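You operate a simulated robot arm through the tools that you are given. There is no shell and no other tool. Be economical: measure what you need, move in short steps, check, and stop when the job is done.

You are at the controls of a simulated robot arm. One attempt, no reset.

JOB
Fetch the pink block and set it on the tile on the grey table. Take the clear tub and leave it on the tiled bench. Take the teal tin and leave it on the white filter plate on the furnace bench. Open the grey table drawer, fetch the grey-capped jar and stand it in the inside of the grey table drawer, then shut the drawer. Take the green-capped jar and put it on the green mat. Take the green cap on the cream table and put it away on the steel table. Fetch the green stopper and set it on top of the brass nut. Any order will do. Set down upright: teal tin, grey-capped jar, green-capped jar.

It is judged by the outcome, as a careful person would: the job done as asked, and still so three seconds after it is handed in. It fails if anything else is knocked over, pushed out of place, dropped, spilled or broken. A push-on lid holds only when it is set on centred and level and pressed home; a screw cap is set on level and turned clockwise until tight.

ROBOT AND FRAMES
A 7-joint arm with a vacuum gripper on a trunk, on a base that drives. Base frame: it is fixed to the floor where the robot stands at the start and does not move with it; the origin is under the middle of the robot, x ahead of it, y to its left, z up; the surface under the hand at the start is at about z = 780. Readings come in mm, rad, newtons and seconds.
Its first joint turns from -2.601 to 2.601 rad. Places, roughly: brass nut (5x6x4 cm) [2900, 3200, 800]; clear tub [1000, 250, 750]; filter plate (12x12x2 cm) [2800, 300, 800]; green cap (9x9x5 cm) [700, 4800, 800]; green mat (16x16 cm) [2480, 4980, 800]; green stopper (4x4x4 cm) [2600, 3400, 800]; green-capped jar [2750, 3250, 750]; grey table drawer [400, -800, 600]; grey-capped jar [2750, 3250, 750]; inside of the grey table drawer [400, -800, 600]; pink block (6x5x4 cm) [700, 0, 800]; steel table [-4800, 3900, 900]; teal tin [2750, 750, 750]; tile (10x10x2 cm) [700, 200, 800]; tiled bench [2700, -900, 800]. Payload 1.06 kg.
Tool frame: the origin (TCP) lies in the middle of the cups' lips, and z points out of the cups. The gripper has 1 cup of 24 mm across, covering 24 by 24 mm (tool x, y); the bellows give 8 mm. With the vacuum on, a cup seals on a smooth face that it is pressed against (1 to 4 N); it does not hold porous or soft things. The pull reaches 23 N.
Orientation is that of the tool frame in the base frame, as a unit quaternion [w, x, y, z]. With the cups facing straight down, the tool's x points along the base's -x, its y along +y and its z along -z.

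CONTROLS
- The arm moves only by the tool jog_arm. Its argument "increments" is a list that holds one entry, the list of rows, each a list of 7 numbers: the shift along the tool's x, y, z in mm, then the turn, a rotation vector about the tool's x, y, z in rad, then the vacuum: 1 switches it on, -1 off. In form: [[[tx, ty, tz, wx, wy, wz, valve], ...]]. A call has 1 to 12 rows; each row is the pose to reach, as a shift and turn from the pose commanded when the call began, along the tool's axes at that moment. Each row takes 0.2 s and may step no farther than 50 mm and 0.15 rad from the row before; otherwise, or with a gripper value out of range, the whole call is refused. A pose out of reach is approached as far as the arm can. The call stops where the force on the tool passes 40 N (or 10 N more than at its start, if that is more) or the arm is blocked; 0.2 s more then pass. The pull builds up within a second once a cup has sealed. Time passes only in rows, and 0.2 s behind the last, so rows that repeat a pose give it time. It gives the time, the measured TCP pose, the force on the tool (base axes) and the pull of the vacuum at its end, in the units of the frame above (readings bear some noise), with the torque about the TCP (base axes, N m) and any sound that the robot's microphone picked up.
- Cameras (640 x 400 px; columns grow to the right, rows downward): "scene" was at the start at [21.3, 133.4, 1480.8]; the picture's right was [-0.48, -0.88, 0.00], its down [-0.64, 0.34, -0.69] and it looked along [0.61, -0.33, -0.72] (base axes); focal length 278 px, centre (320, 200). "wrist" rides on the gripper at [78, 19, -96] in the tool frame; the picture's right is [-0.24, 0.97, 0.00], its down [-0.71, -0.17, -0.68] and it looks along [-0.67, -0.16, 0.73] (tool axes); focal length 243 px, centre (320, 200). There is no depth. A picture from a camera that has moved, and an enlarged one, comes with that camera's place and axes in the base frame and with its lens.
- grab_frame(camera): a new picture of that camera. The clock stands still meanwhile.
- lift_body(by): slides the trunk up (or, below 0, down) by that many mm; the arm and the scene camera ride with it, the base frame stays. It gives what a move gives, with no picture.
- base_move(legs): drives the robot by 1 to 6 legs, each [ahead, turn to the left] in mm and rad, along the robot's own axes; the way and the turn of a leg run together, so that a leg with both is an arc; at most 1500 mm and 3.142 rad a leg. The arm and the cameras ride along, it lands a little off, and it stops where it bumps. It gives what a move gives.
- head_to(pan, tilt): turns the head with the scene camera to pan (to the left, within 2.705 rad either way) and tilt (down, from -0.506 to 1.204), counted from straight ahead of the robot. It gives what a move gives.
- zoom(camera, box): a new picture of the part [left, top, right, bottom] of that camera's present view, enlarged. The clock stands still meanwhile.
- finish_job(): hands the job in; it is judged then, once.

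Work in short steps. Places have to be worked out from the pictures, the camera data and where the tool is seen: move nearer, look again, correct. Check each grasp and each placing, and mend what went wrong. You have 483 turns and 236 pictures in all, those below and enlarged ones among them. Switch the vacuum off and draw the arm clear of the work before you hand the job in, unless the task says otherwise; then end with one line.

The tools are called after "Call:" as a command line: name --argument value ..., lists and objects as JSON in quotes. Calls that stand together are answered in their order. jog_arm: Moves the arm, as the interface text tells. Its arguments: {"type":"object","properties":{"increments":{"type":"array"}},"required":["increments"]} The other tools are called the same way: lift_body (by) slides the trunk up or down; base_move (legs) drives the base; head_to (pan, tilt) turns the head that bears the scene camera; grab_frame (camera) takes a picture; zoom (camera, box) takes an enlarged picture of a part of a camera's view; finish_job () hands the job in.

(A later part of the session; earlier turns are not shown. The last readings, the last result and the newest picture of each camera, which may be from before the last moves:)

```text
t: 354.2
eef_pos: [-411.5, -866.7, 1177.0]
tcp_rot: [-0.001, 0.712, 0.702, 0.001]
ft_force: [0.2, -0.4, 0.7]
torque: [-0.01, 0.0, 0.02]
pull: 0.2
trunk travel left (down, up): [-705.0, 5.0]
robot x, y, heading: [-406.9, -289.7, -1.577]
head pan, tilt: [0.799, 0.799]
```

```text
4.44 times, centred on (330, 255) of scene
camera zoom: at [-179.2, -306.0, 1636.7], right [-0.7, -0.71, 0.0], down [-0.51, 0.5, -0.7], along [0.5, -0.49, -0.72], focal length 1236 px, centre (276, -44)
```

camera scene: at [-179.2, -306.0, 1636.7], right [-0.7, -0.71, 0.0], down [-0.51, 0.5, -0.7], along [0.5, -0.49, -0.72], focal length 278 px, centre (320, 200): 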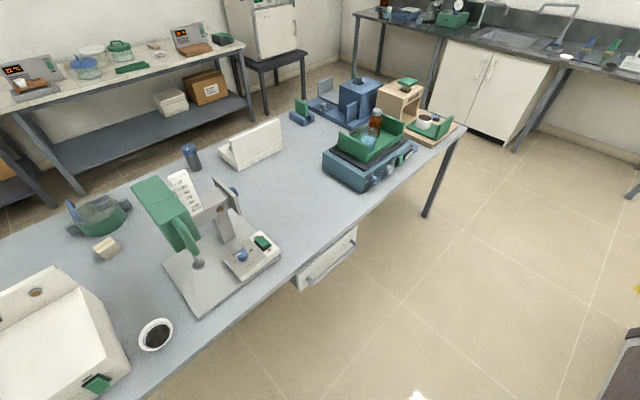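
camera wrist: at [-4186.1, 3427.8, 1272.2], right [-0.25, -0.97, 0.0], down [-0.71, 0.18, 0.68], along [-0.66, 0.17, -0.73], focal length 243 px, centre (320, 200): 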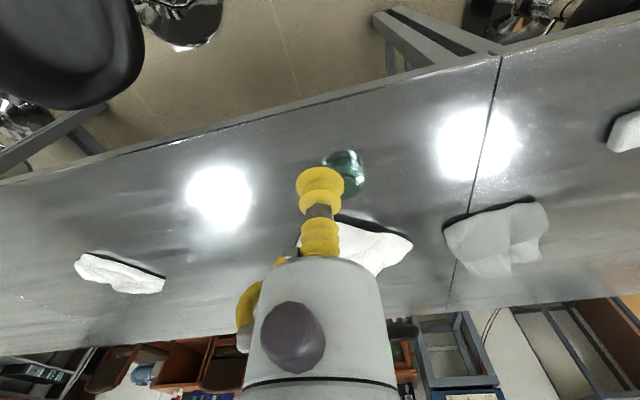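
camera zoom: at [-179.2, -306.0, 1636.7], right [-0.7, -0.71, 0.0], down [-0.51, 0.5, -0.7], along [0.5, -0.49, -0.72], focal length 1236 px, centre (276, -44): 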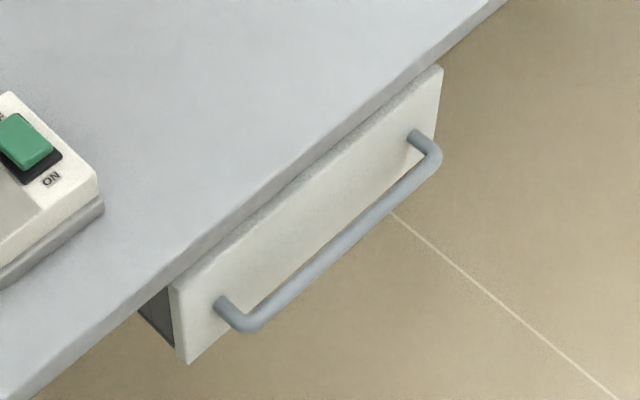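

Drawer front spans y≈−607…−943, z≈600…730 at x≈240. Check the clearance behind me to the blue table.

Call:
head_to --pan -1.3 --tilt 0.9

Call:
grab_frame --camera "scene"

```text
t: 356.2
eef_pos: [-413.6, -866.0, 1175.6]
tcp_rot: [-0.001, 0.712, 0.702, 0.002]
ft_force: [-0.9, 0.1, 0.2]
torque: [0.0, 0.03, -0.05]
pull: 0.0
trunk travel left (down, up): [-705.0, 5.0]
robot x, y, heading: [-408.1, -292.1, -1.571]
head pan, tilt: [-1.3, 0.901]
```

```text
137 pictures are left
camera scene: at [-309.7, -269.5, 1628.8], right [-0.26, 0.96, 0.0], down [0.76, 0.21, -0.62], along [-0.6, -0.16, -0.78], focal length 278 px, centre (320, 200)
```

scene: 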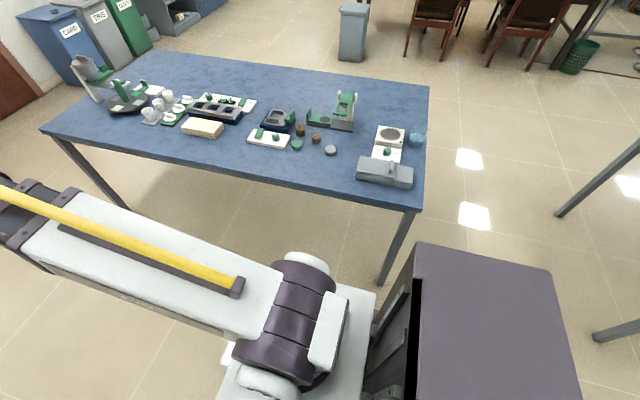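

Drive to (−410,−775) and face the drawer.

Call:
base_move --legs '[[483, 0], [0, 1.571]]'

Call:
head_to --pan -0.1 --tilt 1.0

Call:
grab_frame --camera "scene"

Call:
grab_frame --camera "wrist"

```text
t: 362.9
eef_pos: [166.4, -793.4, 1177.9]
tcp_rot: [-0.001, 0.013, 1.0, 0.0]
ft_force: [0.0, -0.5, 1.1]
torque: [0.01, -0.03, 0.01]
pull: 0.1
trunk travel left (down, up): [-705.0, 5.0]
robot x, y, heading: [-406.6, -775.2, -0.016]
head pan, tilt: [-1.3, 0.901]
```

```text
t: 364.3
eef_pos: [167.6, -792.9, 1176.8]
tcp_rot: [-0.002, 0.012, 1.0, 0.0]
ft_force: [-0.1, -0.8, -0.7]
torque: [0.02, -0.02, 0.02]
pull: 0.1
trunk travel left (down, up): [-705.0, 5.0]
robot x, y, heading: [-404.5, -779.4, -0.019]
head pan, tilt: [-0.099, 1.0]
```

```text
136 pictures are left
camera scene: at [-380.8, -617.1, 1621.6], right [-0.12, -0.99, 0.0], down [-0.84, 0.1, -0.54], along [0.54, -0.06, -0.84], focal length 278 px, centre (320, 200)
```

scene: 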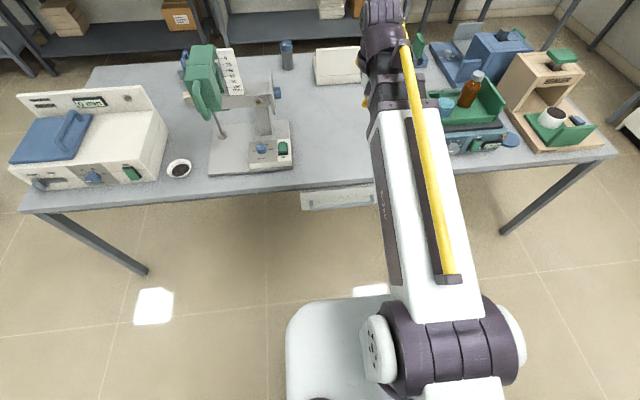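

```text
135 pictures are left
camera wrist: at [90.4, -772.6, 1272.0], right [0.26, 0.97, 0.0], down [0.71, -0.19, 0.68], along [0.66, -0.18, -0.73], focal length 243 px, centre (320, 200)
```

wrist: 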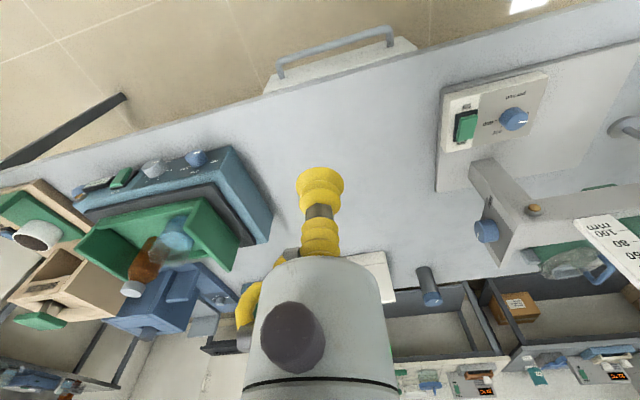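

Rotate the tool to point horizontally forward (camera below), drawing back slightly.

Call:
jog_arm --increments '[[[5, 0, 0, 0, -0.143, 0, -1], [10, 0, 0, 0, -0.286, 0, -1], [15, 0, 0, 0, -0.429, 0, -1], [20, 0, 0, 0, -0.571, 0, -1], [25, 0, 0, 0, -0.714, 0, -1], [30, 0, 0, 0, -0.857, 0, -1], [35, 0, 0, 0, -1.0, 0, -1], [40, 0, 0, 0, -1.143, 0, -1], [45, 0, 0, 0, -1.286, 0, -1], [50, 0, 0, 0, -1.429, 0, -1], [55, 0, 0, 0, -1.571, 0, -1]]]'

Call:
grab_frame --camera "scene"

```text
t: 366.7
eef_pos: [318.7, -802.5, 1132.6]
tcp_rot: [0.706, 0.01, 0.708, -0.01]
ft_force: [-0.5, -0.3, -0.1]
torque: [0.0, -0.06, 0.02]
pull: 0.0
out of reach, approached as far as the arm can: row 2, 3, 4, 5, 6, 7, 8, 9, 10, 11
trunk travel left (down, up): [-705.0, 5.0]
robot x, y, heading: [-404.6, -777.0, -0.022]
head pan, tilt: [-0.099, 1.0]
```

```text
134 pictures are left
camera scene: at [-380.1, -617.2, 1621.5], right [-0.12, -0.99, 0.0], down [-0.84, 0.1, -0.54], along [0.54, -0.06, -0.84], focal length 278 px, centre (320, 200)
```

scene: 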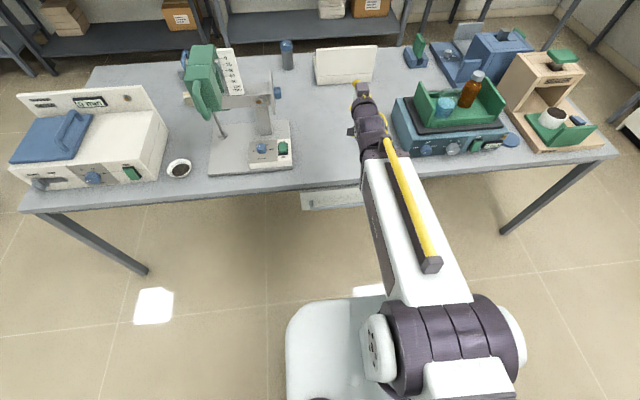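

With the tool horizontal the arm can't come closer than ~720 mm, so I'll work from the side: robot at about (−555,−275) facing −y. Reposition.

Call:
base_move --legs '[[-150, 0], [0, -1.55], [-500, 0]]'

```text
t: 374.3
eef_pos: [-565.1, -999.3, 1132.9]
tcp_rot: [0.501, 0.5, 0.503, -0.497]
ft_force: [-0.3, 0.2, 0.1]
torque: [-0.04, 0.0, -0.01]
pull: 0.0
trunk travel left (down, up): [-705.0, 5.0]
robot x, y, heading: [-563.9, -272.2, -1.55]
head pan, tilt: [-0.099, 1.0]
```

Yaw the tool to point +x while moving it out toward the drawer, still high.

Call:
jog_arm --increments '[[[0, 48, 0, -0.143, 0, 0, -1], [0, 96, 0, -0.286, 0, 0, -1], [0, 144, 0, -0.429, 0, 0, -1], [0, 192, 0, -0.571, 0, 0, -1], [0, 240, 0, -0.714, 0, 0, -1], [0, 288, 0, -0.857, 0, 0, -1], [0, 333, -20, -1.0, 0, 0, -1], [0, 378, -40, -1.143, 0, 0, -1], [0, 423, -60, -1.286, 0, 0, -1], [0, 468, -80, -1.429, 0, 0, -1], [0, 513, -100, -1.571, 0, 0, -1]]]'

```text
t: 376.7
eef_pos: [-51.6, -897.9, 1133.4]
tcp_rot: [0.707, -0.002, 0.707, 0.005]
ft_force: [-0.1, -0.6, 0.7]
torque: [0.01, 0.02, 0.0]
pull: 0.0
trunk travel left (down, up): [-705.0, 5.0]
robot x, y, heading: [-565.5, -274.0, -1.56]
head pan, tilt: [-0.099, 1.0]
```

Tool now points at the drawer. Lower the trunk so the TCP is at z≈700.

Call:
lift_body --by -433

Call:
grab_frame --camera "wrist"

Call:
head_to --pan 0.7 --tilt 0.7

Call:
grab_frame --camera "scene"

```text
refused: -433 is not a number from -400 to 400
```

```text
133 pictures are left
camera wrist: at [-147.0, -879.2, 1054.2], right [-0.01, 0.97, 0.24], down [-0.68, -0.18, 0.71], along [0.73, -0.16, 0.66], focal length 243 px, centre (320, 200)
```

wrist: 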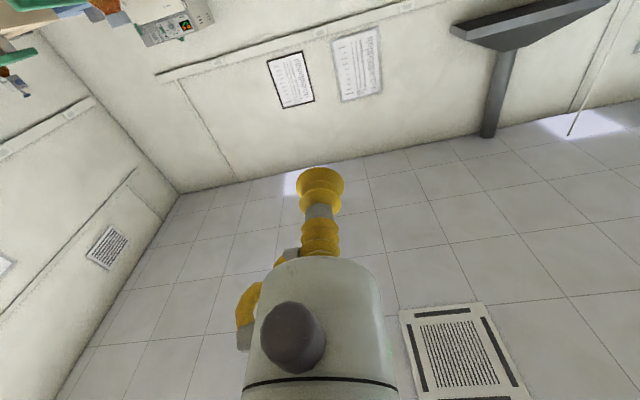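

```text
t: 377.9
eef_pos: [-53.6, -897.3, 1133.8]
tcp_rot: [0.707, 0.0, 0.707, 0.003]
ft_force: [-0.9, 0.4, -0.5]
torque: [0.03, -0.02, -0.02]
pull: 0.1
trunk travel left (down, up): [-705.0, 5.0]
robot x, y, heading: [-564.7, -275.5, -1.554]
head pan, tilt: [0.7, 0.7]
```

```text
132 pictures are left
camera scene: at [-340.8, -293.1, 1644.9], right [-0.75, -0.66, 0.0], down [-0.42, 0.49, -0.76], along [0.5, -0.58, -0.64], focal length 278 px, centre (320, 200)
```

scene: 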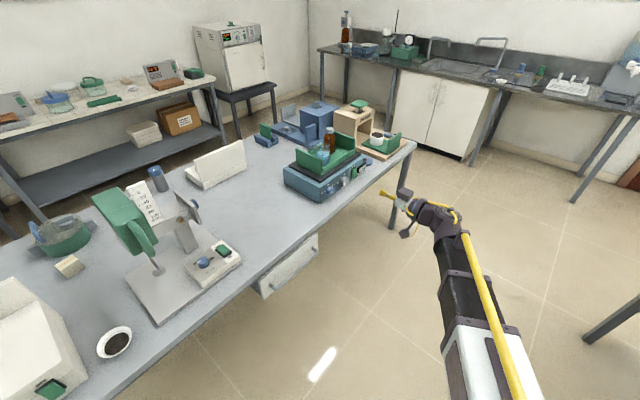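

Call:
lift_body --by -400

Call:
jog_arm --increments '[[[20, 40, 20, 0, 0, 0, -1], [36, 80, 40, 0, 0, 0, -1], [36, 115, 70, 0, 0, 0, -1]]]'

Call:
grab_frame --camera "wrist"

Call:
grab_frame --camera "scene"

```text
t: 381.7
eef_pos: [-52.0, -897.9, 733.1]
tcp_rot: [0.707, -0.002, 0.707, 0.003]
ft_force: [0.4, -0.2, -0.2]
torque: [0.04, -0.01, -0.02]
pull: 0.0
trunk travel left (down, up): [-305.0, 405.0]
robot x, y, heading: [-563.8, -274.7, -1.554]
head pan, tilt: [0.7, 0.7]
```

```text
t: 382.5
eef_pos: [15.7, -781.4, 697.6]
tcp_rot: [0.707, -0.001, 0.707, 0.003]
ft_force: [-0.3, -0.4, -0.4]
torque: [0.01, 0.01, -0.01]
pull: 0.0
trunk travel left (down, up): [-305.0, 405.0]
robot x, y, heading: [-567.3, -274.4, -1.555]
head pan, tilt: [0.7, 0.7]
```

```text
131 pictures are left
camera wrist: at [-79.3, -763.0, 618.4], right [-0.01, 0.97, 0.24], down [-0.68, -0.18, 0.71], along [0.73, -0.16, 0.67], focal length 243 px, centre (320, 200)
```

wrist: 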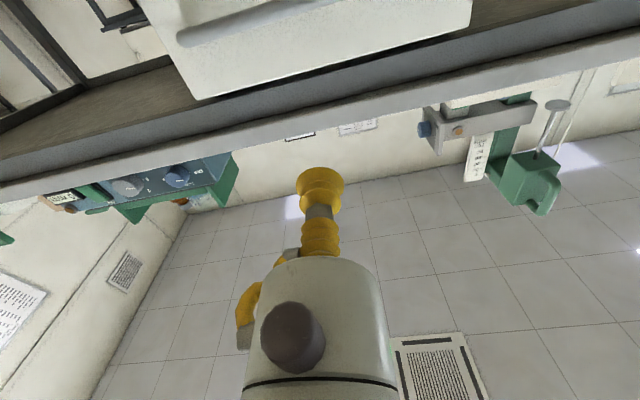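

```text
130 pictures are left
camera scene: at [-340.9, -293.3, 1245.0], right [-0.75, -0.66, 0.0], down [-0.42, 0.49, -0.76], along [0.5, -0.58, -0.64], focal length 278 px, centre (320, 200)
```

scene: 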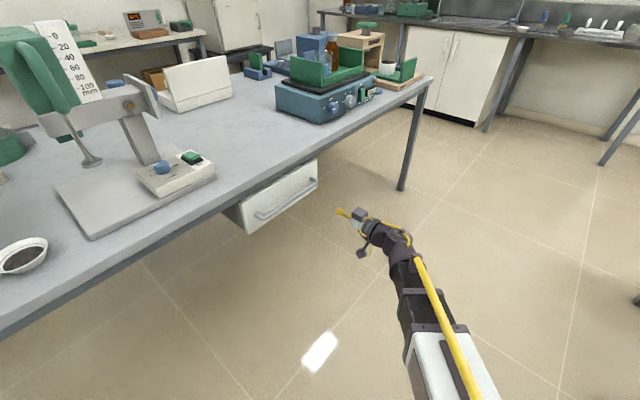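

Call:
zoom --camera "scene" --box '[200, 140, 376, 250]'

```text
3.64 times, centred on (288, 195) of scene
camera zoom: at [-340.9, -293.3, 1245.0], right [-0.75, -0.66, 0.0], down [-0.42, 0.49, -0.76], along [0.5, -0.58, -0.64], focal length 1012 px, centre (436, 218)
```

zoom: 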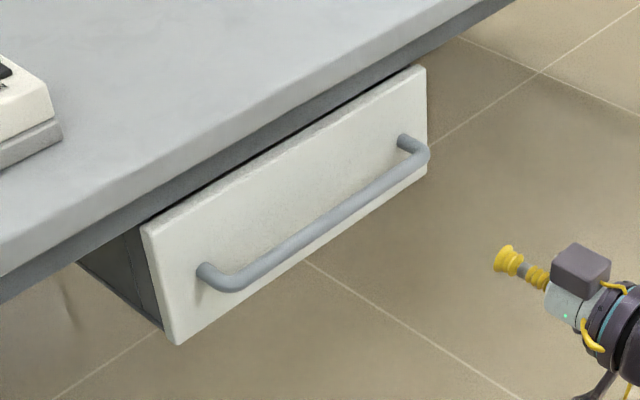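

Front plate ≈x 230, z 588–722; handle at z≈648. Aim the cup at z≈693, y≈−775; approach to x≈205.

Call:
jog_arm --increments '[[[4, 6, 45, 0, 0, 0, -1], [4, 6, 90, 0, 0, 0, -1], [4, 6, 135, 0, 0, 0, -1], [4, 6, 175, 0, 0, 0, -1]]]'

Call:
zoom --camera "scene" --box '[200, 140, 376, 250]'

Call:
grab_frame --camera "wrist"

```text
t: 383.5
eef_pos: [191.6, -776.2, 695.6]
tcp_rot: [0.707, -0.001, 0.707, 0.003]
ft_force: [-0.6, 0.5, 0.0]
torque: [0.0, 0.03, 0.02]
pull: 0.1
trunk travel left (down, up): [-305.0, 405.0]
robot x, y, heading: [-560.4, -275.4, -1.552]
head pan, tilt: [0.7, 0.7]
```

```text
3.64 times, centred on (288, 195) of scene
camera zoom: at [-340.9, -293.1, 1244.9], right [-0.75, -0.66, 0.0], down [-0.42, 0.49, -0.76], along [0.5, -0.58, -0.64], focal length 1012 px, centre (436, 218)
```

zoom: 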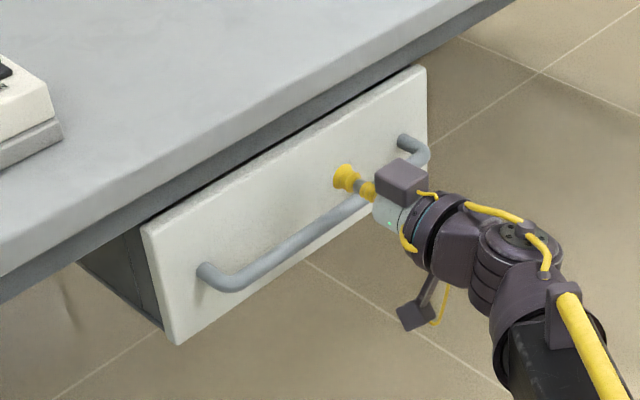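

```text
127 pictures are left
camera wrist: at [97.6, -756.7, 615.5], right [-0.01, 0.97, 0.24], down [-0.68, -0.18, 0.71], along [0.73, -0.16, 0.67], focal length 243 px, centre (320, 200)
```

wrist: 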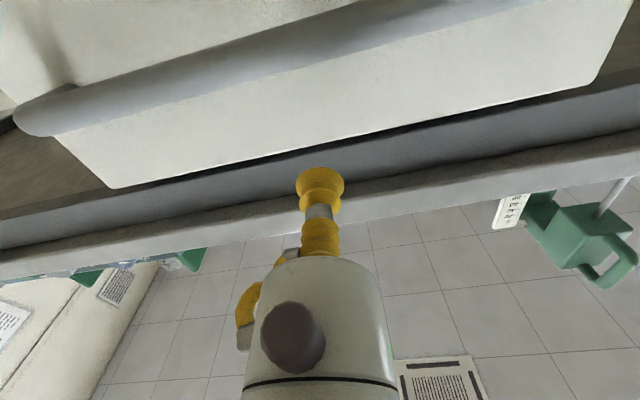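

The wrist view puts the plate's top edge at ≈z 703 (x≈242); lower the cup to z≈674, and look.

Call:
jog_arm --increments '[[[10, 0, 0, 0, 0, 0, -1], [21, 0, 10, 0, 0, 0, -1], [21, 0, 25, 0, 0, 0, -1]]]'

Call:
zoom --camera "scene" --box '[240, 150, 352, 220]'

Call:
grab_frame --camera "wrist"

```text
t: 384.3
eef_pos: [216.7, -775.0, 671.1]
tcp_rot: [0.707, -0.002, 0.707, 0.003]
ft_force: [0.3, -1.1, 1.2]
torque: [-0.01, -0.01, 0.0]
pull: 0.0
trunk travel left (down, up): [-305.0, 405.0]
robot x, y, heading: [-563.3, -277.0, -1.552]
head pan, tilt: [0.7, 0.7]
```

```text
5.71 times, centred on (296, 185) of scene
camera zoom: at [-340.8, -293.1, 1244.9], right [-0.75, -0.66, 0.0], down [-0.42, 0.49, -0.76], along [0.5, -0.58, -0.64], focal length 1589 px, centre (457, 286)
```

zoom: 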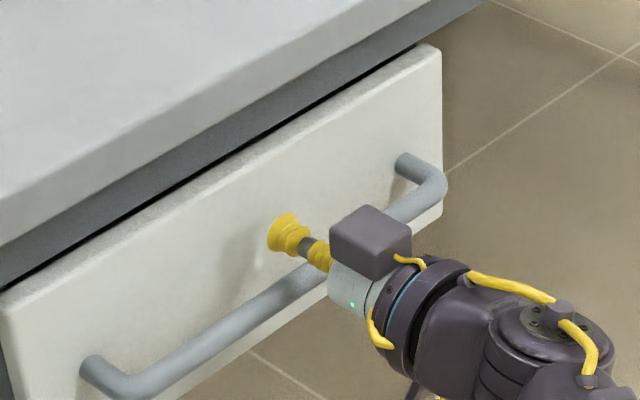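

```text
125 pictures are left
camera wrist: at [121.9, -756.6, 594.0], right [-0.01, 0.97, 0.24], down [-0.68, -0.18, 0.71], along [0.73, -0.16, 0.67], focal length 243 px, centre (320, 200)
```

wrist: 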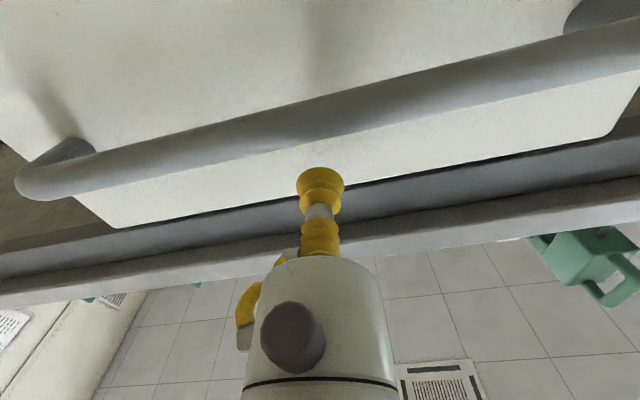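

Cup is between handle and top edge. Press forward with vacuum on.

Call:
jog_arm --increments '[[[0, 0, 10, 0, 0, 0, 1], [0, 0, 17, 0, 0, 0, 1], [0, 0, 22, 0, 0, 0, 1], [0, 0, 26, 0, 0, 0, 1]]]'

```text
t: 385.3
eef_pos: [243.6, -774.5, 671.7]
tcp_rot: [0.707, 0.0, 0.707, 0.003]
ft_force: [1.0, 0.6, -0.3]
torque: [0.02, 0.0, 0.02]
pull: 0.1
trunk travel left (down, up): [-305.0, 405.0]
robot x, y, heading: [-567.2, -276.1, -1.556]
head pan, tilt: [0.7, 0.7]
```

Call:
jog_arm --increments '[[[0, 0, 3, 0, 0, 0, 1], [0, 0, 6, 0, 0, 0, 1], [0, 0, 9, 0, 0, 0, 1]]]'

Call:
zoom --camera "scene" --box '[240, 150, 352, 220]'

```text
t: 386.1
eef_pos: [250.3, -774.0, 672.3]
tcp_rot: [0.707, -0.001, 0.707, 0.003]
ft_force: [-17.3, 8.3, -6.2]
torque: [0.14, -0.02, -0.13]
pull: 22.3
trunk travel left (down, up): [-305.0, 405.0]
robot x, y, heading: [-563.8, -276.1, -1.555]
head pan, tilt: [0.7, 0.7]
```

```text
5.71 times, centred on (296, 185) of scene
camera zoom: at [-341.3, -293.1, 1244.9], right [-0.75, -0.66, 0.0], down [-0.42, 0.49, -0.77], along [0.5, -0.58, -0.64], focal length 1589 px, centre (457, 286)
```

zoom: 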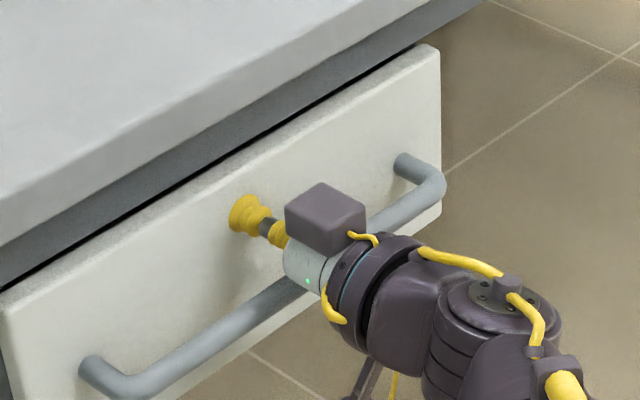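

Sealed on the drawer front. Pull it open slowly.

Call:
jog_arm --increments '[[[0, 0, -5, 0, 0, 0, 1], [0, 0, -12, 0, 0, 0, 1], [0, 0, -24, 0, 0, 0, 1], [0, 0, -36, 0, 0, 0, 1], [0, 0, -50, 0, 0, 0, 1]]]'

Call:
grab_frame --camera "scene"

```text
t: 387.3
eef_pos: [201.4, -774.0, 673.3]
tcp_rot: [0.707, -0.002, 0.707, 0.005]
ft_force: [0.0, 6.4, -5.7]
torque: [0.1, -0.04, -0.1]
pull: 23.1
trunk travel left (down, up): [-305.0, 405.0]
robot x, y, heading: [-564.9, -274.8, -1.555]
head pan, tilt: [0.7, 0.7]
```

```text
123 pictures are left
camera scene: at [-340.4, -293.0, 1244.8], right [-0.75, -0.66, 0.0], down [-0.42, 0.49, -0.76], along [0.5, -0.58, -0.64], focal length 278 px, centre (320, 200)
```

scene: 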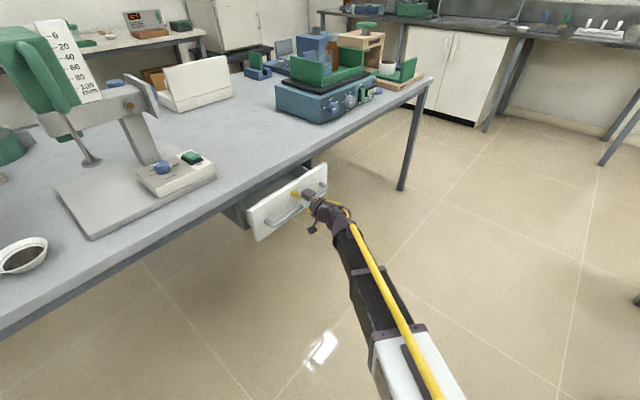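

The drawer moves. Keep pulling another 150 mm.

Call:
jog_arm --increments '[[[0, 0, -15, 0, 0, 0, 1], [0, 0, -30, 0, 0, 0, 1], [0, 0, -48, 0, 0, 0, 1], [0, 0, -66, 0, 0, 0, 1], [0, 0, -84, 0, 0, 0, 1], [0, 0, -102, 0, 0, 0, 1], [0, 0, -120, 0, 0, 0, 1], [0, 0, -138, 0, 0, 0, 1], [0, 0, -150, 0, 0, 0, 1]]]'

Call:
grab_frame --camera "scene"

```text
t: 389.3
eef_pos: [51.9, -774.5, 672.6]
tcp_rot: [0.707, -0.001, 0.707, 0.004]
ft_force: [0.9, 5.2, 0.8]
torque: [0.11, -0.02, -0.1]
pull: 22.6
trunk travel left (down, up): [-305.0, 405.0]
robot x, y, heading: [-565.4, -276.9, -1.555]
head pan, tilt: [0.7, 0.7]
```

```text
122 pictures are left
camera scene: at [-340.8, -292.8, 1245.0], right [-0.75, -0.66, 0.0], down [-0.42, 0.49, -0.77], along [0.5, -0.58, -0.64], focal length 278 px, centre (320, 200)
```

scene: 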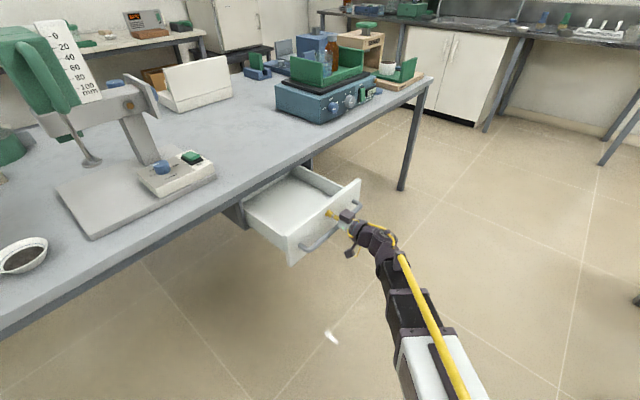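

Drawer is open ≈200 mm. Release and back off.

Call:
jog_arm --increments '[[[0, 0, 0, 0, 0, 0, -1], [0, 0, 0, 0, 0, 0, -1], [0, 0, -3, 0, 0, 0, -1], [0, 0, -15, 0, 0, 0, -1], [0, 0, -50, 0, 0, 0, -1], [0, 0, -95, 0, 0, 0, -1], [0, -20, -130, 0, 0, 0, -1]]]'

Call:
zoom --camera "scene" --box '[220, 140, 396, 270]'

```text
t: 390.9
eef_pos: [-78.4, -796.5, 671.7]
tcp_rot: [0.707, -0.002, 0.707, 0.004]
ft_force: [-0.2, 0.1, -1.0]
torque: [-0.01, -0.03, 0.01]
pull: 0.0
trunk travel left (down, up): [-305.0, 405.0]
robot x, y, heading: [-564.2, -273.8, -1.554]
head pan, tilt: [0.7, 0.7]
```

```text
3.08 times, centred on (308, 205) of scene
camera zoom: at [-340.6, -293.0, 1244.9], right [-0.75, -0.66, 0.0], down [-0.42, 0.49, -0.76], along [0.5, -0.58, -0.64], focal length 856 px, centre (357, 185)
```

zoom: 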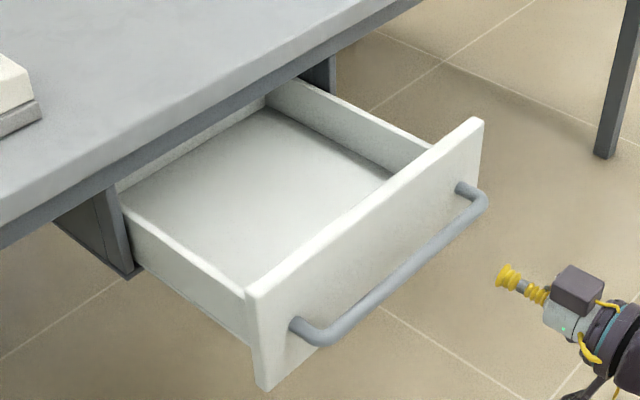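

Drawer open and empty. Raise the trunk, then turn the tool down again.

Call:
lift_body --by 400

Call:
jog_arm --increments '[[[0, 0, 0, 0, 0.143, 0, -1], [0, 0, 0, 0, 0.286, 0, -1], [0, 0, 0, 0, 0.429, 0, -1], [0, 0, 0, 0, 0.571, 0, -1], [0, 0, 0, 0, 0.714, 0, -1], [0, 0, 0, 0, 0.857, 0, -1], [0, 0, 0, 0, 1.0, 0, -1], [0, 0, 0, 0, 1.143, 0, -1], [0, 0, 0, 0, 1.286, 0, -1], [0, 0, 0, 0, 1.429, 0, -1], [0, 0, 0, 0, 1.571, 0, -1]]]'

```text
t: 394.7
eef_pos: [-77.9, -798.1, 1070.7]
tcp_rot: [0.707, -0.002, 0.707, 0.004]
ft_force: [0.1, -0.1, 0.2]
torque: [-0.02, 0.0, -0.03]
pull: 0.0
trunk travel left (down, up): [-705.0, 5.0]
robot x, y, heading: [-561.4, -274.8, -1.56]
head pan, tilt: [0.7, 0.7]
```

```text
t: 397.1
eef_pos: [-76.8, -796.3, 1076.2]
tcp_rot: [0.101, -0.004, 0.99, 0.095]
ft_force: [-0.1, 0.4, -0.8]
torque: [-0.01, 0.01, 0.04]
pull: 0.0
out of reach, approached as far as the arm can: row 9, 10, 11
trunk travel left (down, up): [-705.0, 5.0]
robot x, y, heading: [-561.4, -275.8, -1.553]
head pan, tilt: [0.7, 0.7]
```

Partly limited by wrist yaw; rotate to the robot's natural orientation (computed rotation vector).

Call:
jog_arm --increments '[[[0, 0, 0, 0.028, 0.001, 0.1425, -1], [0, 0, 0, 0.056, 0.002, 0.285, -1], [0, 0, 0, 0.085, 0.003, 0.428, -1], [0, 0, 0, 0.113, 0.004, 0.57, -1], [0, 0, 0, 0.141, 0.005, 0.713, -1], [0, 0, 0, 0.169, 0.005, 0.855, -1], [0, 0, 0, 0.197, 0.006, 0.998, -1], [0, 0, 0, 0.225, 0.007, 1.14, -1], [0, 0, 0, 0.254, 0.008, 1.283, -1], [0, 0, 0, 0.282, 0.009, 1.425, -1], [0, 0, 0, 0.31, 0.01, 1.568, -1]]]'

```text
t: 399.5
eef_pos: [-83.1, -800.0, 1075.3]
tcp_rot: [0.089, 0.344, 0.928, 0.111]
ft_force: [-1.1, -0.1, -0.9]
torque: [0.02, -0.01, 0.02]
pull: 0.1
out of reach, approached as far as the arm can: row 3, 4, 5, 6, 7, 8, 9, 10, 11
trunk travel left (down, up): [-705.0, 5.0]
robot x, y, heading: [-567.3, -275.5, -1.56]
head pan, tilt: [0.7, 0.7]
```

A wrist joint limit intervenes off to the side; bring the hand in front of the robot first.

Call:
jog_arm --increments '[[[30, -35, -15, 0, 0, 0, -1], [60, -69, -30, 0, 0, 0, -1], [90, -104, -45, 0, 0, 0, -1], [120, -139, -60, 0, 0, 0, -1], [150, -173, -75, 0, 0, 0, -1], [180, -208, -90, 0, 0, 0, -1], [210, -243, -105, 0, 0, 0, -1], [240, -278, -120, 0, 0, 0, -1], [270, -312, -136, 0, 0, 0, -1], [301, -347, -151, 0, 0, 0, -1]]]'

```text
t: 401.7
eef_pos: [-554.2, -878.1, 1103.1]
tcp_rot: [0.107, 0.346, 0.925, 0.117]
ft_force: [0.3, -0.8, -0.7]
torque: [-0.02, 0.02, -0.04]
pull: 0.1
out of reach, approached as far as the arm can: row 9, 10
trunk travel left (down, up): [-705.0, 5.0]
robot x, y, heading: [-567.5, -273.6, -1.554]
head pan, tilt: [0.7, 0.7]
```

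Call:
jog_arm --increments '[[[0, 0, 0, 0.047, -0.002, 0.121, -1], [0, 0, 0, 0.093, -0.004, 0.242, -1], [0, 0, 0, 0.14, -0.006, 0.363, -1], [0, 0, 0, 0.187, -0.009, 0.485, -1], [0, 0, 0, 0.234, -0.011, 0.606, -1], [0, 0, 0, 0.28, -0.013, 0.727, -1], [0, 0, 0, 0.327, -0.015, 0.848, -1]]]'

```text
t: 403.3
eef_pos: [-555.7, -877.9, 1112.7]
tcp_rot: [0.107, 0.667, 0.732, 0.089]
ft_force: [-0.4, -0.2, 0.1]
torque: [0.01, -0.02, -0.01]
pull: 0.0
out of reach, approached as far as the arm can: row 1, 2, 3, 4, 5, 6, 7
trunk travel left (down, up): [-705.0, 5.0]
robot x, y, heading: [-564.5, -274.9, -1.554]
head pan, tilt: [0.7, 0.7]
```

Call:
head_to --pan 0.0 --tilt 0.8

Call:
grab_frame --camera "scene"

```text
t: 404.4
eef_pos: [-556.0, -878.0, 1112.5]
tcp_rot: [0.107, 0.667, 0.732, 0.088]
ft_force: [0.5, -0.1, -0.7]
torque: [-0.01, 0.03, 0.0]
pull: 0.0
trunk travel left (down, up): [-705.0, 5.0]
robot x, y, heading: [-565.1, -276.5, -1.556]
head pan, tilt: [0.0, 0.799]
```

```text
120 pictures are left
camera scene: at [-395.2, -309.7, 1636.7], right [-1.0, -0.02, 0.0], down [-0.01, 0.72, -0.7], along [0.01, -0.7, -0.72], focal length 278 px, centre (320, 200)
```

scene: 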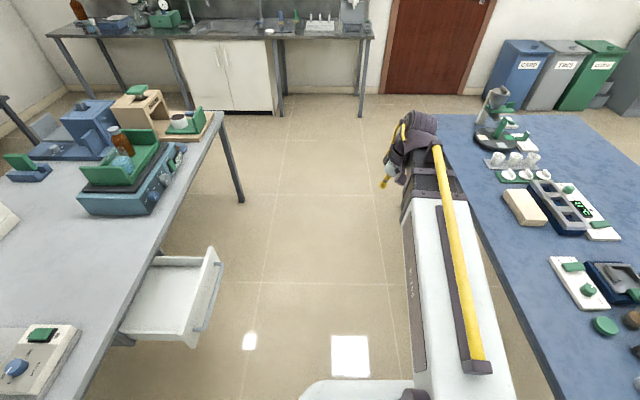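

Try again with the hand further out and de-tilting.

Call:
jog_arm --increments '[[[-40, 0, 0, 0, 0, 0, -1], [-80, 0, 0, 0, 0, 0, -1], [-120, 0, 0, 0, 0, 0, -1], [-150, 0, 10, 0.07, 0, 0, -1], [-150, 0, 20, 0.14, 0, 0, -1], [-150, 0, 30, 0.21, 0, 0, -1], [-150, 0, 30, 0.28, 0, 0, -1]]]'

```text
t: 406.0
eef_pos: [-546.5, -1027.0, 1088.7]
tcp_rot: [0.116, 0.664, 0.735, 0.078]
ft_force: [0.1, 0.1, -0.3]
torque: [-0.01, -0.03, 0.04]
pull: 0.0
out of reach, approached as far as the arm can: row 2, 3, 4, 5, 6, 7
trunk travel left (down, up): [-705.0, 5.0]
robot x, y, heading: [-561.0, -275.3, -1.561]
head pan, tilt: [0.0, 0.799]
```

Pass back through the horizontal-forward pose (where the wrist can unwind), then pitch down again.

Call:
jog_arm --increments '[[[-5, 0, 0, 0.027, -0.137, -0.012, -1], [-10, 0, 0, 0.053, -0.273, -0.025, -1], [-15, 0, 0, 0.08, -0.41, -0.037, -1], [-20, 0, 0, 0.107, -0.547, -0.049, -1], [-25, 0, 0, 0.133, -0.684, -0.062, -1], [-30, 0, 0, 0.16, -0.82, -0.074, -1], [-35, 0, 0, 0.186, -0.957, -0.087, -1], [-40, 0, 0, 0.213, -1.094, -0.099, -1], [-45, 0, 0, 0.24, -1.231, -0.111, -1], [-50, 0, 0, 0.266, -1.367, -0.124, -1], [-50, 0, 0, 0.293, -1.504, -0.136, -1]]]'

```text
t: 408.4
eef_pos: [-540.9, -1077.5, 1092.6]
tcp_rot: [0.496, 0.505, 0.497, -0.502]
ft_force: [-0.1, -0.4, -0.4]
torque: [0.02, 0.01, -0.04]
pull: 0.1
out of reach, approached as far as the arm can: row 3, 4, 5, 6, 7
trunk travel left (down, up): [-705.0, 5.0]
robot x, y, heading: [-564.1, -276.1, -1.55]
head pan, tilt: [0.0, 0.799]
```

Call:
jog_arm --increments '[[[0, 0, 0, 0, 0.143, 0, -1], [0, 0, 0, 0, 0.286, 0, -1], [0, 0, 0, 0, 0.429, 0, -1], [0, 0, 0, 0, 0.571, 0, -1], [0, 0, 0, 0, 0.714, 0, -1], [0, 0, 0, 0, 0.857, 0, -1], [0, 0, 0, 0, 1.0, 0, -1], [0, 0, 0, 0, 1.143, 0, -1], [0, 0, 0, 0, 1.286, 0, -1], [0, 0, 0, 0, 1.429, 0, -1], [0, 0, 0, 0, 1.571, 0, -1]]]'

```text
t: 410.8
eef_pos: [-543.3, -1077.0, 1092.5]
tcp_rot: [-0.001, 0.707, 0.708, 0.002]
ft_force: [0.0, 0.2, 0.0]
torque: [0.02, 0.0, 0.0]
pull: 0.0
out of reach, approached as far as the arm can: row 2, 3
trunk travel left (down, up): [-705.0, 5.0]
robot x, y, heading: [-565.4, -275.1, -1.556]
head pan, tilt: [0.0, 0.799]
```

Tool restored. Retract and drive to fetch the grey-capped jar.

Call:
jog_arm --increments '[[[45, 0, -20, 0, 0, 0, -1], [90, 0, -40, 0, 0, 0, -1], [135, 0, -60, 0, 0, 0, -1], [180, 0, -80, 0, 0, 0, -1], [215, 0, -85, 0, 0, 0, -1]]]'

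Call:
base_move --legs '[[0, 3.127], [1200, 0]]'

```text
t: 412.0
eef_pos: [-543.1, -860.6, 1178.8]
tcp_rot: [0.001, 0.707, 0.707, 0.001]
ft_force: [-0.1, 0.5, 0.4]
torque: [0.0, 0.03, -0.01]
pull: 0.1
trunk travel left (down, up): [-705.0, 5.0]
robot x, y, heading: [-567.4, -273.0, -1.554]
head pan, tilt: [0.0, 0.799]
```

```text
t: 425.4
eef_pos: [-602.7, 1509.8, 1178.6]
tcp_rot: [-0.001, -0.707, 0.708, 0.0]
ft_force: [-0.3, -0.1, -0.7]
torque: [-0.04, 0.0, -0.01]
pull: 0.1
trunk travel left (down, up): [-705.0, 5.0]
robot x, y, heading: [-581.9, 922.2, 1.583]
head pan, tilt: [0.0, 0.799]
```

Call:
base_move --legs '[[0, -1.583], [1050, 0], [1050, 0], [0, 1.571]]'

```text
t: 443.4
eef_pos: [1472.8, 1552.6, 1178.4]
tcp_rot: [0.001, 0.709, -0.705, 0.0]
ft_force: [0.3, -0.2, 0.2]
torque: [-0.02, 0.0, 0.01]
pull: 0.1
trunk travel left (down, up): [-705.0, 5.0]
robot x, y, heading: [1500.6, 964.5, 1.597]
head pan, tilt: [0.0, 0.799]
```

Call:
base_move --legs '[[1150, -0.04], [1140, 0], [0, -1.56], [480, 0]]'

Call:
head_to --pan 0.0 --tilt 0.75

Call:
grab_frame --camera "wrist"

Call:
grab_frame --camera "scene"

```text
t: 460.9
eef_pos: [2579.1, 3247.9, 1176.9]
tcp_rot: [-0.001, 0.015, 1.0, 0.001]
ft_force: [0.1, 0.6, -1.1]
torque: [0.04, 0.01, -0.01]
pull: 0.0
trunk travel left (down, up): [-705.0, 5.0]
robot x, y, heading: [1995.4, 3244.2, -0.008]
head pan, tilt: [0.0, 0.799]
```

```text
t: 461.5
eef_pos: [2578.9, 3248.6, 1178.2]
tcp_rot: [-0.001, 0.016, 1.0, 0.0]
ft_force: [0.1, 0.5, -0.2]
torque: [0.01, -0.01, 0.01]
pull: 0.1
trunk travel left (down, up): [-705.0, 5.0]
robot x, y, heading: [1996.2, 3245.3, -0.012]
head pan, tilt: [0.0, 0.75]
```

```text
119 pictures are left
camera wrist: at [2502.4, 3269.8, 1273.6], right [0.27, 0.96, 0.0], down [0.7, -0.19, 0.68], along [0.66, -0.18, -0.73], focal length 243 px, centre (320, 200)
```

wrist: 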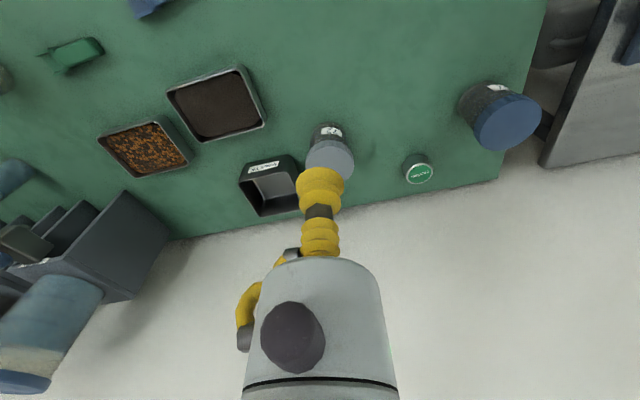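

```text
118 pictures are left
camera scene: at [2031.5, 3412.1, 1640.7], right [-0.01, -1.0, 0.0], down [-0.68, 0.01, -0.73], along [0.73, -0.01, -0.68], focal length 278 px, centre (320, 200)
```

scene: 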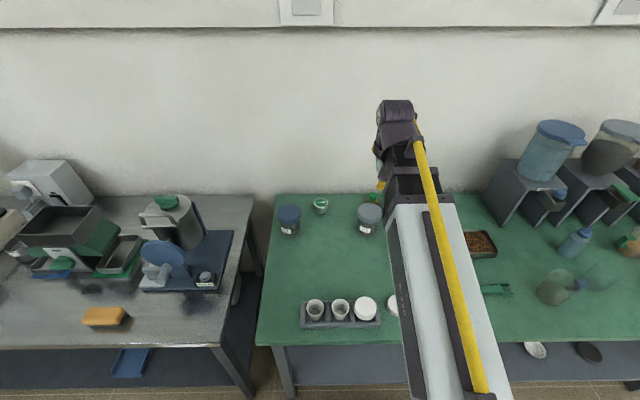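

Call:
jog_arm --increments '[[[-45, -6, 10, 0, 0, 0, -1], [-90, -12, 30, 0, 0, 0, -1], [-135, -18, 55, 0, 0, 0, -1], [-178, -24, 75, 0, 0, 0, -1], [-178, -24, 120, 0, 0, 0, -1], [-178, -24, 165, 0, 0, 0, -1]]]'

Call:
grab_frame --camera "wrist"

```text
refused: row 3 steps farther than a row can; nothing moved
```

```text
117 pictures are left
camera wrist: at [2502.4, 3269.8, 1273.6], right [0.27, 0.96, 0.0], down [0.7, -0.19, 0.68], along [0.66, -0.18, -0.73], focal length 243 px, centre (320, 200)
```

wrist: 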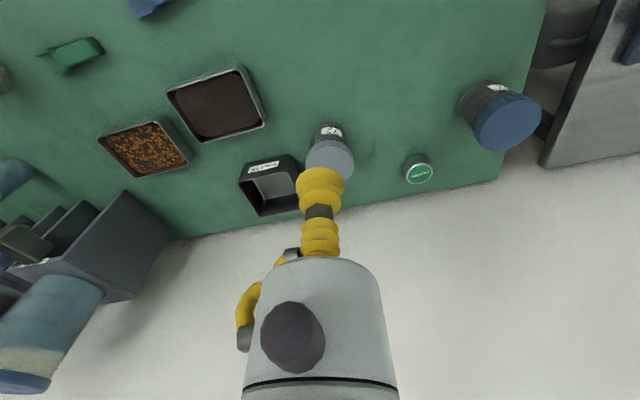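

Call:
jog_arm --increments '[[[-40, -6, 10, 0, 0, 0, -1], [-80, -12, 25, 0, 0, 0, -1], [-120, -18, 40, 0, 0, 0, -1], [-160, -22, 60, 0, 0, 0, -1], [-178, -24, 95, 0, 0, 0, -1], [-178, -24, 135, 0, 0, 0, -1], [-178, -24, 165, 0, 0, 0, -1]]]'

Call:
grab_frame --camera "wrist"

```text
t: 463.1
eef_pos: [2756.3, 3219.6, 1011.3]
tcp_rot: [0.0, 0.015, 1.0, 0.0]
ft_force: [0.2, -0.9, -1.2]
torque: [0.02, -0.01, 0.0]
pull: 0.0
trunk travel left (down, up): [-705.0, 5.0]
robot x, y, heading: [1995.7, 3244.6, -0.013]
head pan, tilt: [0.0, 0.75]
```

```text
116 pictures are left
camera wrist: at [2679.2, 3240.6, 1107.2], right [0.27, 0.96, 0.0], down [0.7, -0.19, 0.68], along [0.66, -0.18, -0.73], focal length 243 px, centre (320, 200)
```

wrist: 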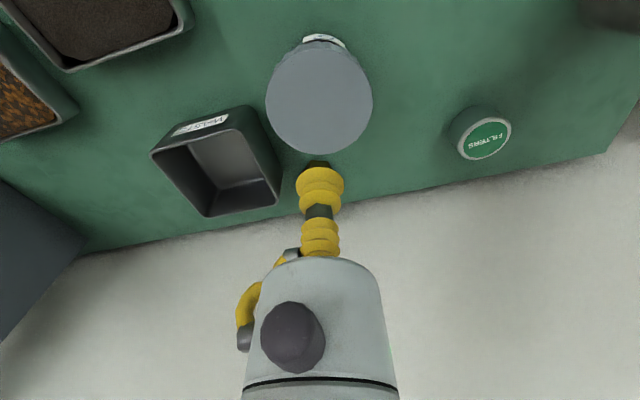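

Centred. Lower onto the cap.

Call:
jog_arm --increments '[[[2, 0, 45, 0, 0, 0, 1], [2, 0, 85, 0, 0, 0, 1], [2, 0, 96, 0, 0, 0, 1], [2, 0, 102, 0, 0, 0, 1], [2, 0, 106, 0, 0, 0, 1], [2, 0, 106, 0, 0, 0, 1]]]'

```text
t: 464.5
eef_pos: [2753.9, 3218.9, 907.3]
tcp_rot: [-0.001, 0.016, 1.0, 0.002]
ft_force: [-1.7, -0.3, 3.0]
torque: [-0.02, 0.04, 0.01]
pull: 23.1
trunk travel left (down, up): [-705.0, 5.0]
robot x, y, heading: [1994.4, 3242.6, -0.02]
head pan, tilt: [0.0, 0.75]
```

Sealed. Lift and retract.

Call:
jog_arm --increments '[[[0, 0, -10, 0, 0, 0, 1], [0, 0, -50, 0, 0, 0, 1], [0, 0, -95, 0, 0, 0, 1], [0, 0, -140, 0, 0, 0, 1], [0, 0, -185, 0, 0, 0, 1], [35, 0, -215, 0, 0, 0, 1], [75, 0, -240, 0, 0, 0, 1], [115, 0, -260, 0, 0, 0, 1], [155, 0, -270, 0, 0, 0, 1], [175, 0, -270, 0, 0, 0, 1]]]'

Call:
grab_frame --camera "scene"

```text
t: 466.7
eef_pos: [2579.9, 3224.2, 1177.5]
tcp_rot: [0.0, 0.015, 1.0, 0.001]
ft_force: [-0.6, -1.0, -1.9]
torque: [-0.01, 0.01, -0.01]
pull: 23.1
trunk travel left (down, up): [-705.0, 5.0]
robot x, y, heading: [1994.1, 3247.9, -0.017]
head pan, tilt: [0.0, 0.75]
```

```text
115 pictures are left
camera scene: at [2031.3, 3412.1, 1640.7], right [-0.01, -1.0, 0.0], down [-0.68, 0.01, -0.73], along [0.73, -0.01, -0.68], focal length 278 px, centre (320, 200)
```

scene: 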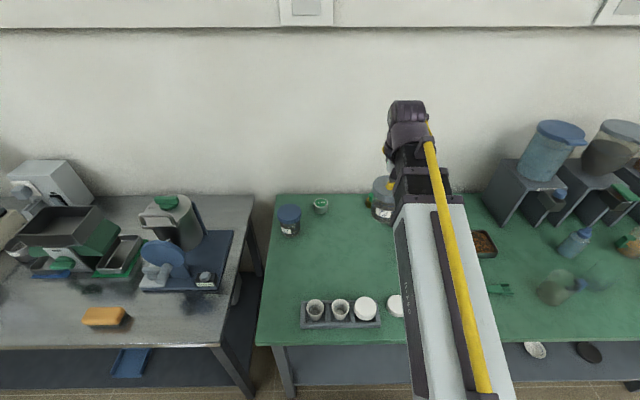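

Drive back to the drawer side.

Call:
base_move --legs '[[-480, 0], [0, -1.553], [1200, 0], [1125, 0]]'

```text
t: 484.4
eef_pos: [1482.6, 330.9, 1179.0]
tcp_rot: [-0.001, 0.717, 0.697, 0.0]
ft_force: [-0.4, -1.0, -1.9]
torque: [0.02, -0.01, 0.01]
pull: 23.3
trunk travel left (down, up): [-705.0, 5.0]
robot x, y, heading: [1499.6, 916.7, -1.58]
head pan, tilt: [0.0, 0.75]
```

Call:
base_move --legs '[[0, -1.562], [1030, 0], [1030, 0]]'

```text
t: 498.4
eef_pos: [-1140.8, 881.0, 1177.7]
tcp_rot: [0.001, 1.0, 0.002, 0.001]
ft_force: [-0.1, 0.3, -2.3]
torque: [0.0, -0.01, -0.02]
pull: 23.6
trunk travel left (down, up): [-705.0, 5.0]
robot x, y, heading: [-553.2, 882.8, -3.124]
head pan, tilt: [0.0, 0.75]
```

Call:
base_move --legs '[[0, 1.553], [1155, 0]]'

Call:
head_to --pan 0.6 --tilt 0.9

Call:
grab_frame --camera "scene"

```text
t: 508.1
eef_pos: [-569.1, -857.0, 1177.9]
tcp_rot: [0.0, 0.713, 0.701, 0.001]
ft_force: [0.4, -0.2, -2.4]
torque: [-0.01, -0.01, -0.02]
pull: 23.0
trunk travel left (down, up): [-705.0, 5.0]
robot x, y, heading: [-555.5, -273.5, -1.569]
head pan, tilt: [0.0, 0.75]
```

```text
t: 509.1
eef_pos: [-568.2, -857.9, 1178.1]
tcp_rot: [0.0, 0.714, 0.701, 0.002]
ft_force: [0.0, 0.3, -0.8]
torque: [0.0, 0.01, -0.01]
pull: 22.7
trunk travel left (down, up): [-705.0, 5.0]
robot x, y, heading: [-558.6, -272.6, -1.572]
head pan, tilt: [0.6, 0.901]
```

```text
114 pictures are left
camera scene: at [-345.0, -290.1, 1628.8], right [-0.83, -0.56, 0.0], down [-0.44, 0.65, -0.62], along [0.35, -0.51, -0.78], focal length 278 px, centre (320, 200)
```

scene: 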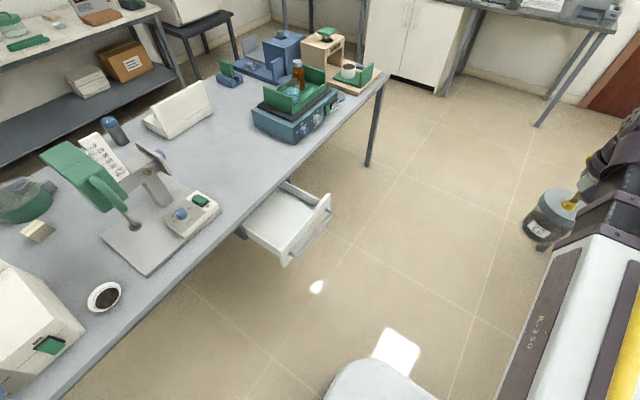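

Carry the jar over the open drawer, high.

Call:
jog_arm --increments '[[[6, 48, 0, 0, 0, 0, 1], [12, 96, 0, 0, 0, 0, 1], [18, 144, 0, 0, 0, 0, 1], [24, 192, 0, 0, 0, 0, 1], [30, 240, 0, 0, 0, 0, 1], [36, 288, 0, 0, 0, 0, 1], [42, 336, 0, 0, 0, 0, 1], [48, 384, 0, 0, 0, 0, 1], [54, 432, 0, 0, 0, 0, 1], [60, 480, 0, 0, 0, 0, 1]]]'

Call:
jog_arm --increments '[[[7, 44, 0, 0, 0, 0, 1], [14, 88, 0, 0, 0, 0, 1], [21, 132, 0, 0, 0, 0, 1], [28, 176, 0, 0, 0, 0, 1], [35, 217, 0, 0, 0, 0, 1]]]'

Call:
grab_frame --camera "wrist"

Call:
grab_frame --camera "scene"

```text
t: 511.2
eef_pos: [-84.7, -804.5, 1180.3]
tcp_rot: [-0.001, 0.713, 0.701, 0.002]
ft_force: [0.3, -0.3, -1.2]
torque: [0.03, 0.0, 0.0]
pull: 22.6
trunk travel left (down, up): [-705.0, 5.0]
robot x, y, heading: [-556.2, -273.3, -1.568]
head pan, tilt: [0.6, 0.901]
```

```text
t: 512.5
eef_pos: [132.4, -773.6, 1178.6]
tcp_rot: [0.0, 0.713, 0.701, 0.001]
ft_force: [-0.4, 0.5, -1.2]
torque: [0.05, 0.0, 0.0]
pull: 22.9
trunk travel left (down, up): [-705.0, 5.0]
robot x, y, heading: [-559.6, -270.3, -1.569]
head pan, tilt: [0.6, 0.901]
```

```text
113 pictures are left
camera wrist: at [153.0, -696.0, 1273.3], right [0.97, -0.25, 0.0], down [-0.18, -0.71, 0.68], along [-0.17, -0.66, -0.73], focal length 243 px, centre (320, 200)
```

wrist: 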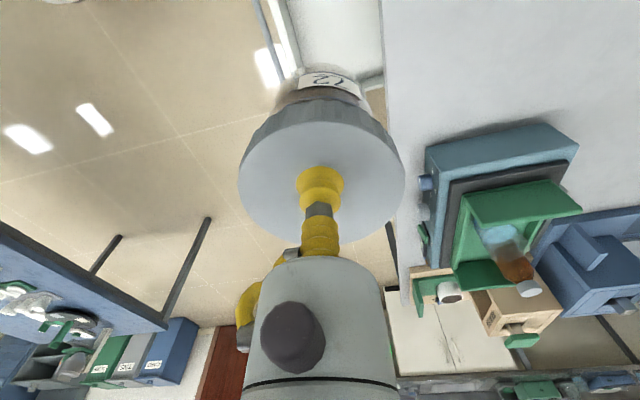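

```text
112 pictures are left
camera scene: at [-344.3, -289.9, 1628.7], right [-0.83, -0.56, 0.0], down [-0.44, 0.65, -0.62], along [0.35, -0.51, -0.78], focal length 278 px, centre (320, 200)
```

scene: 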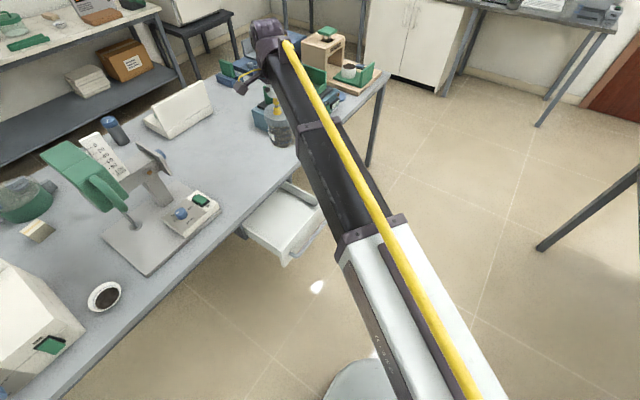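

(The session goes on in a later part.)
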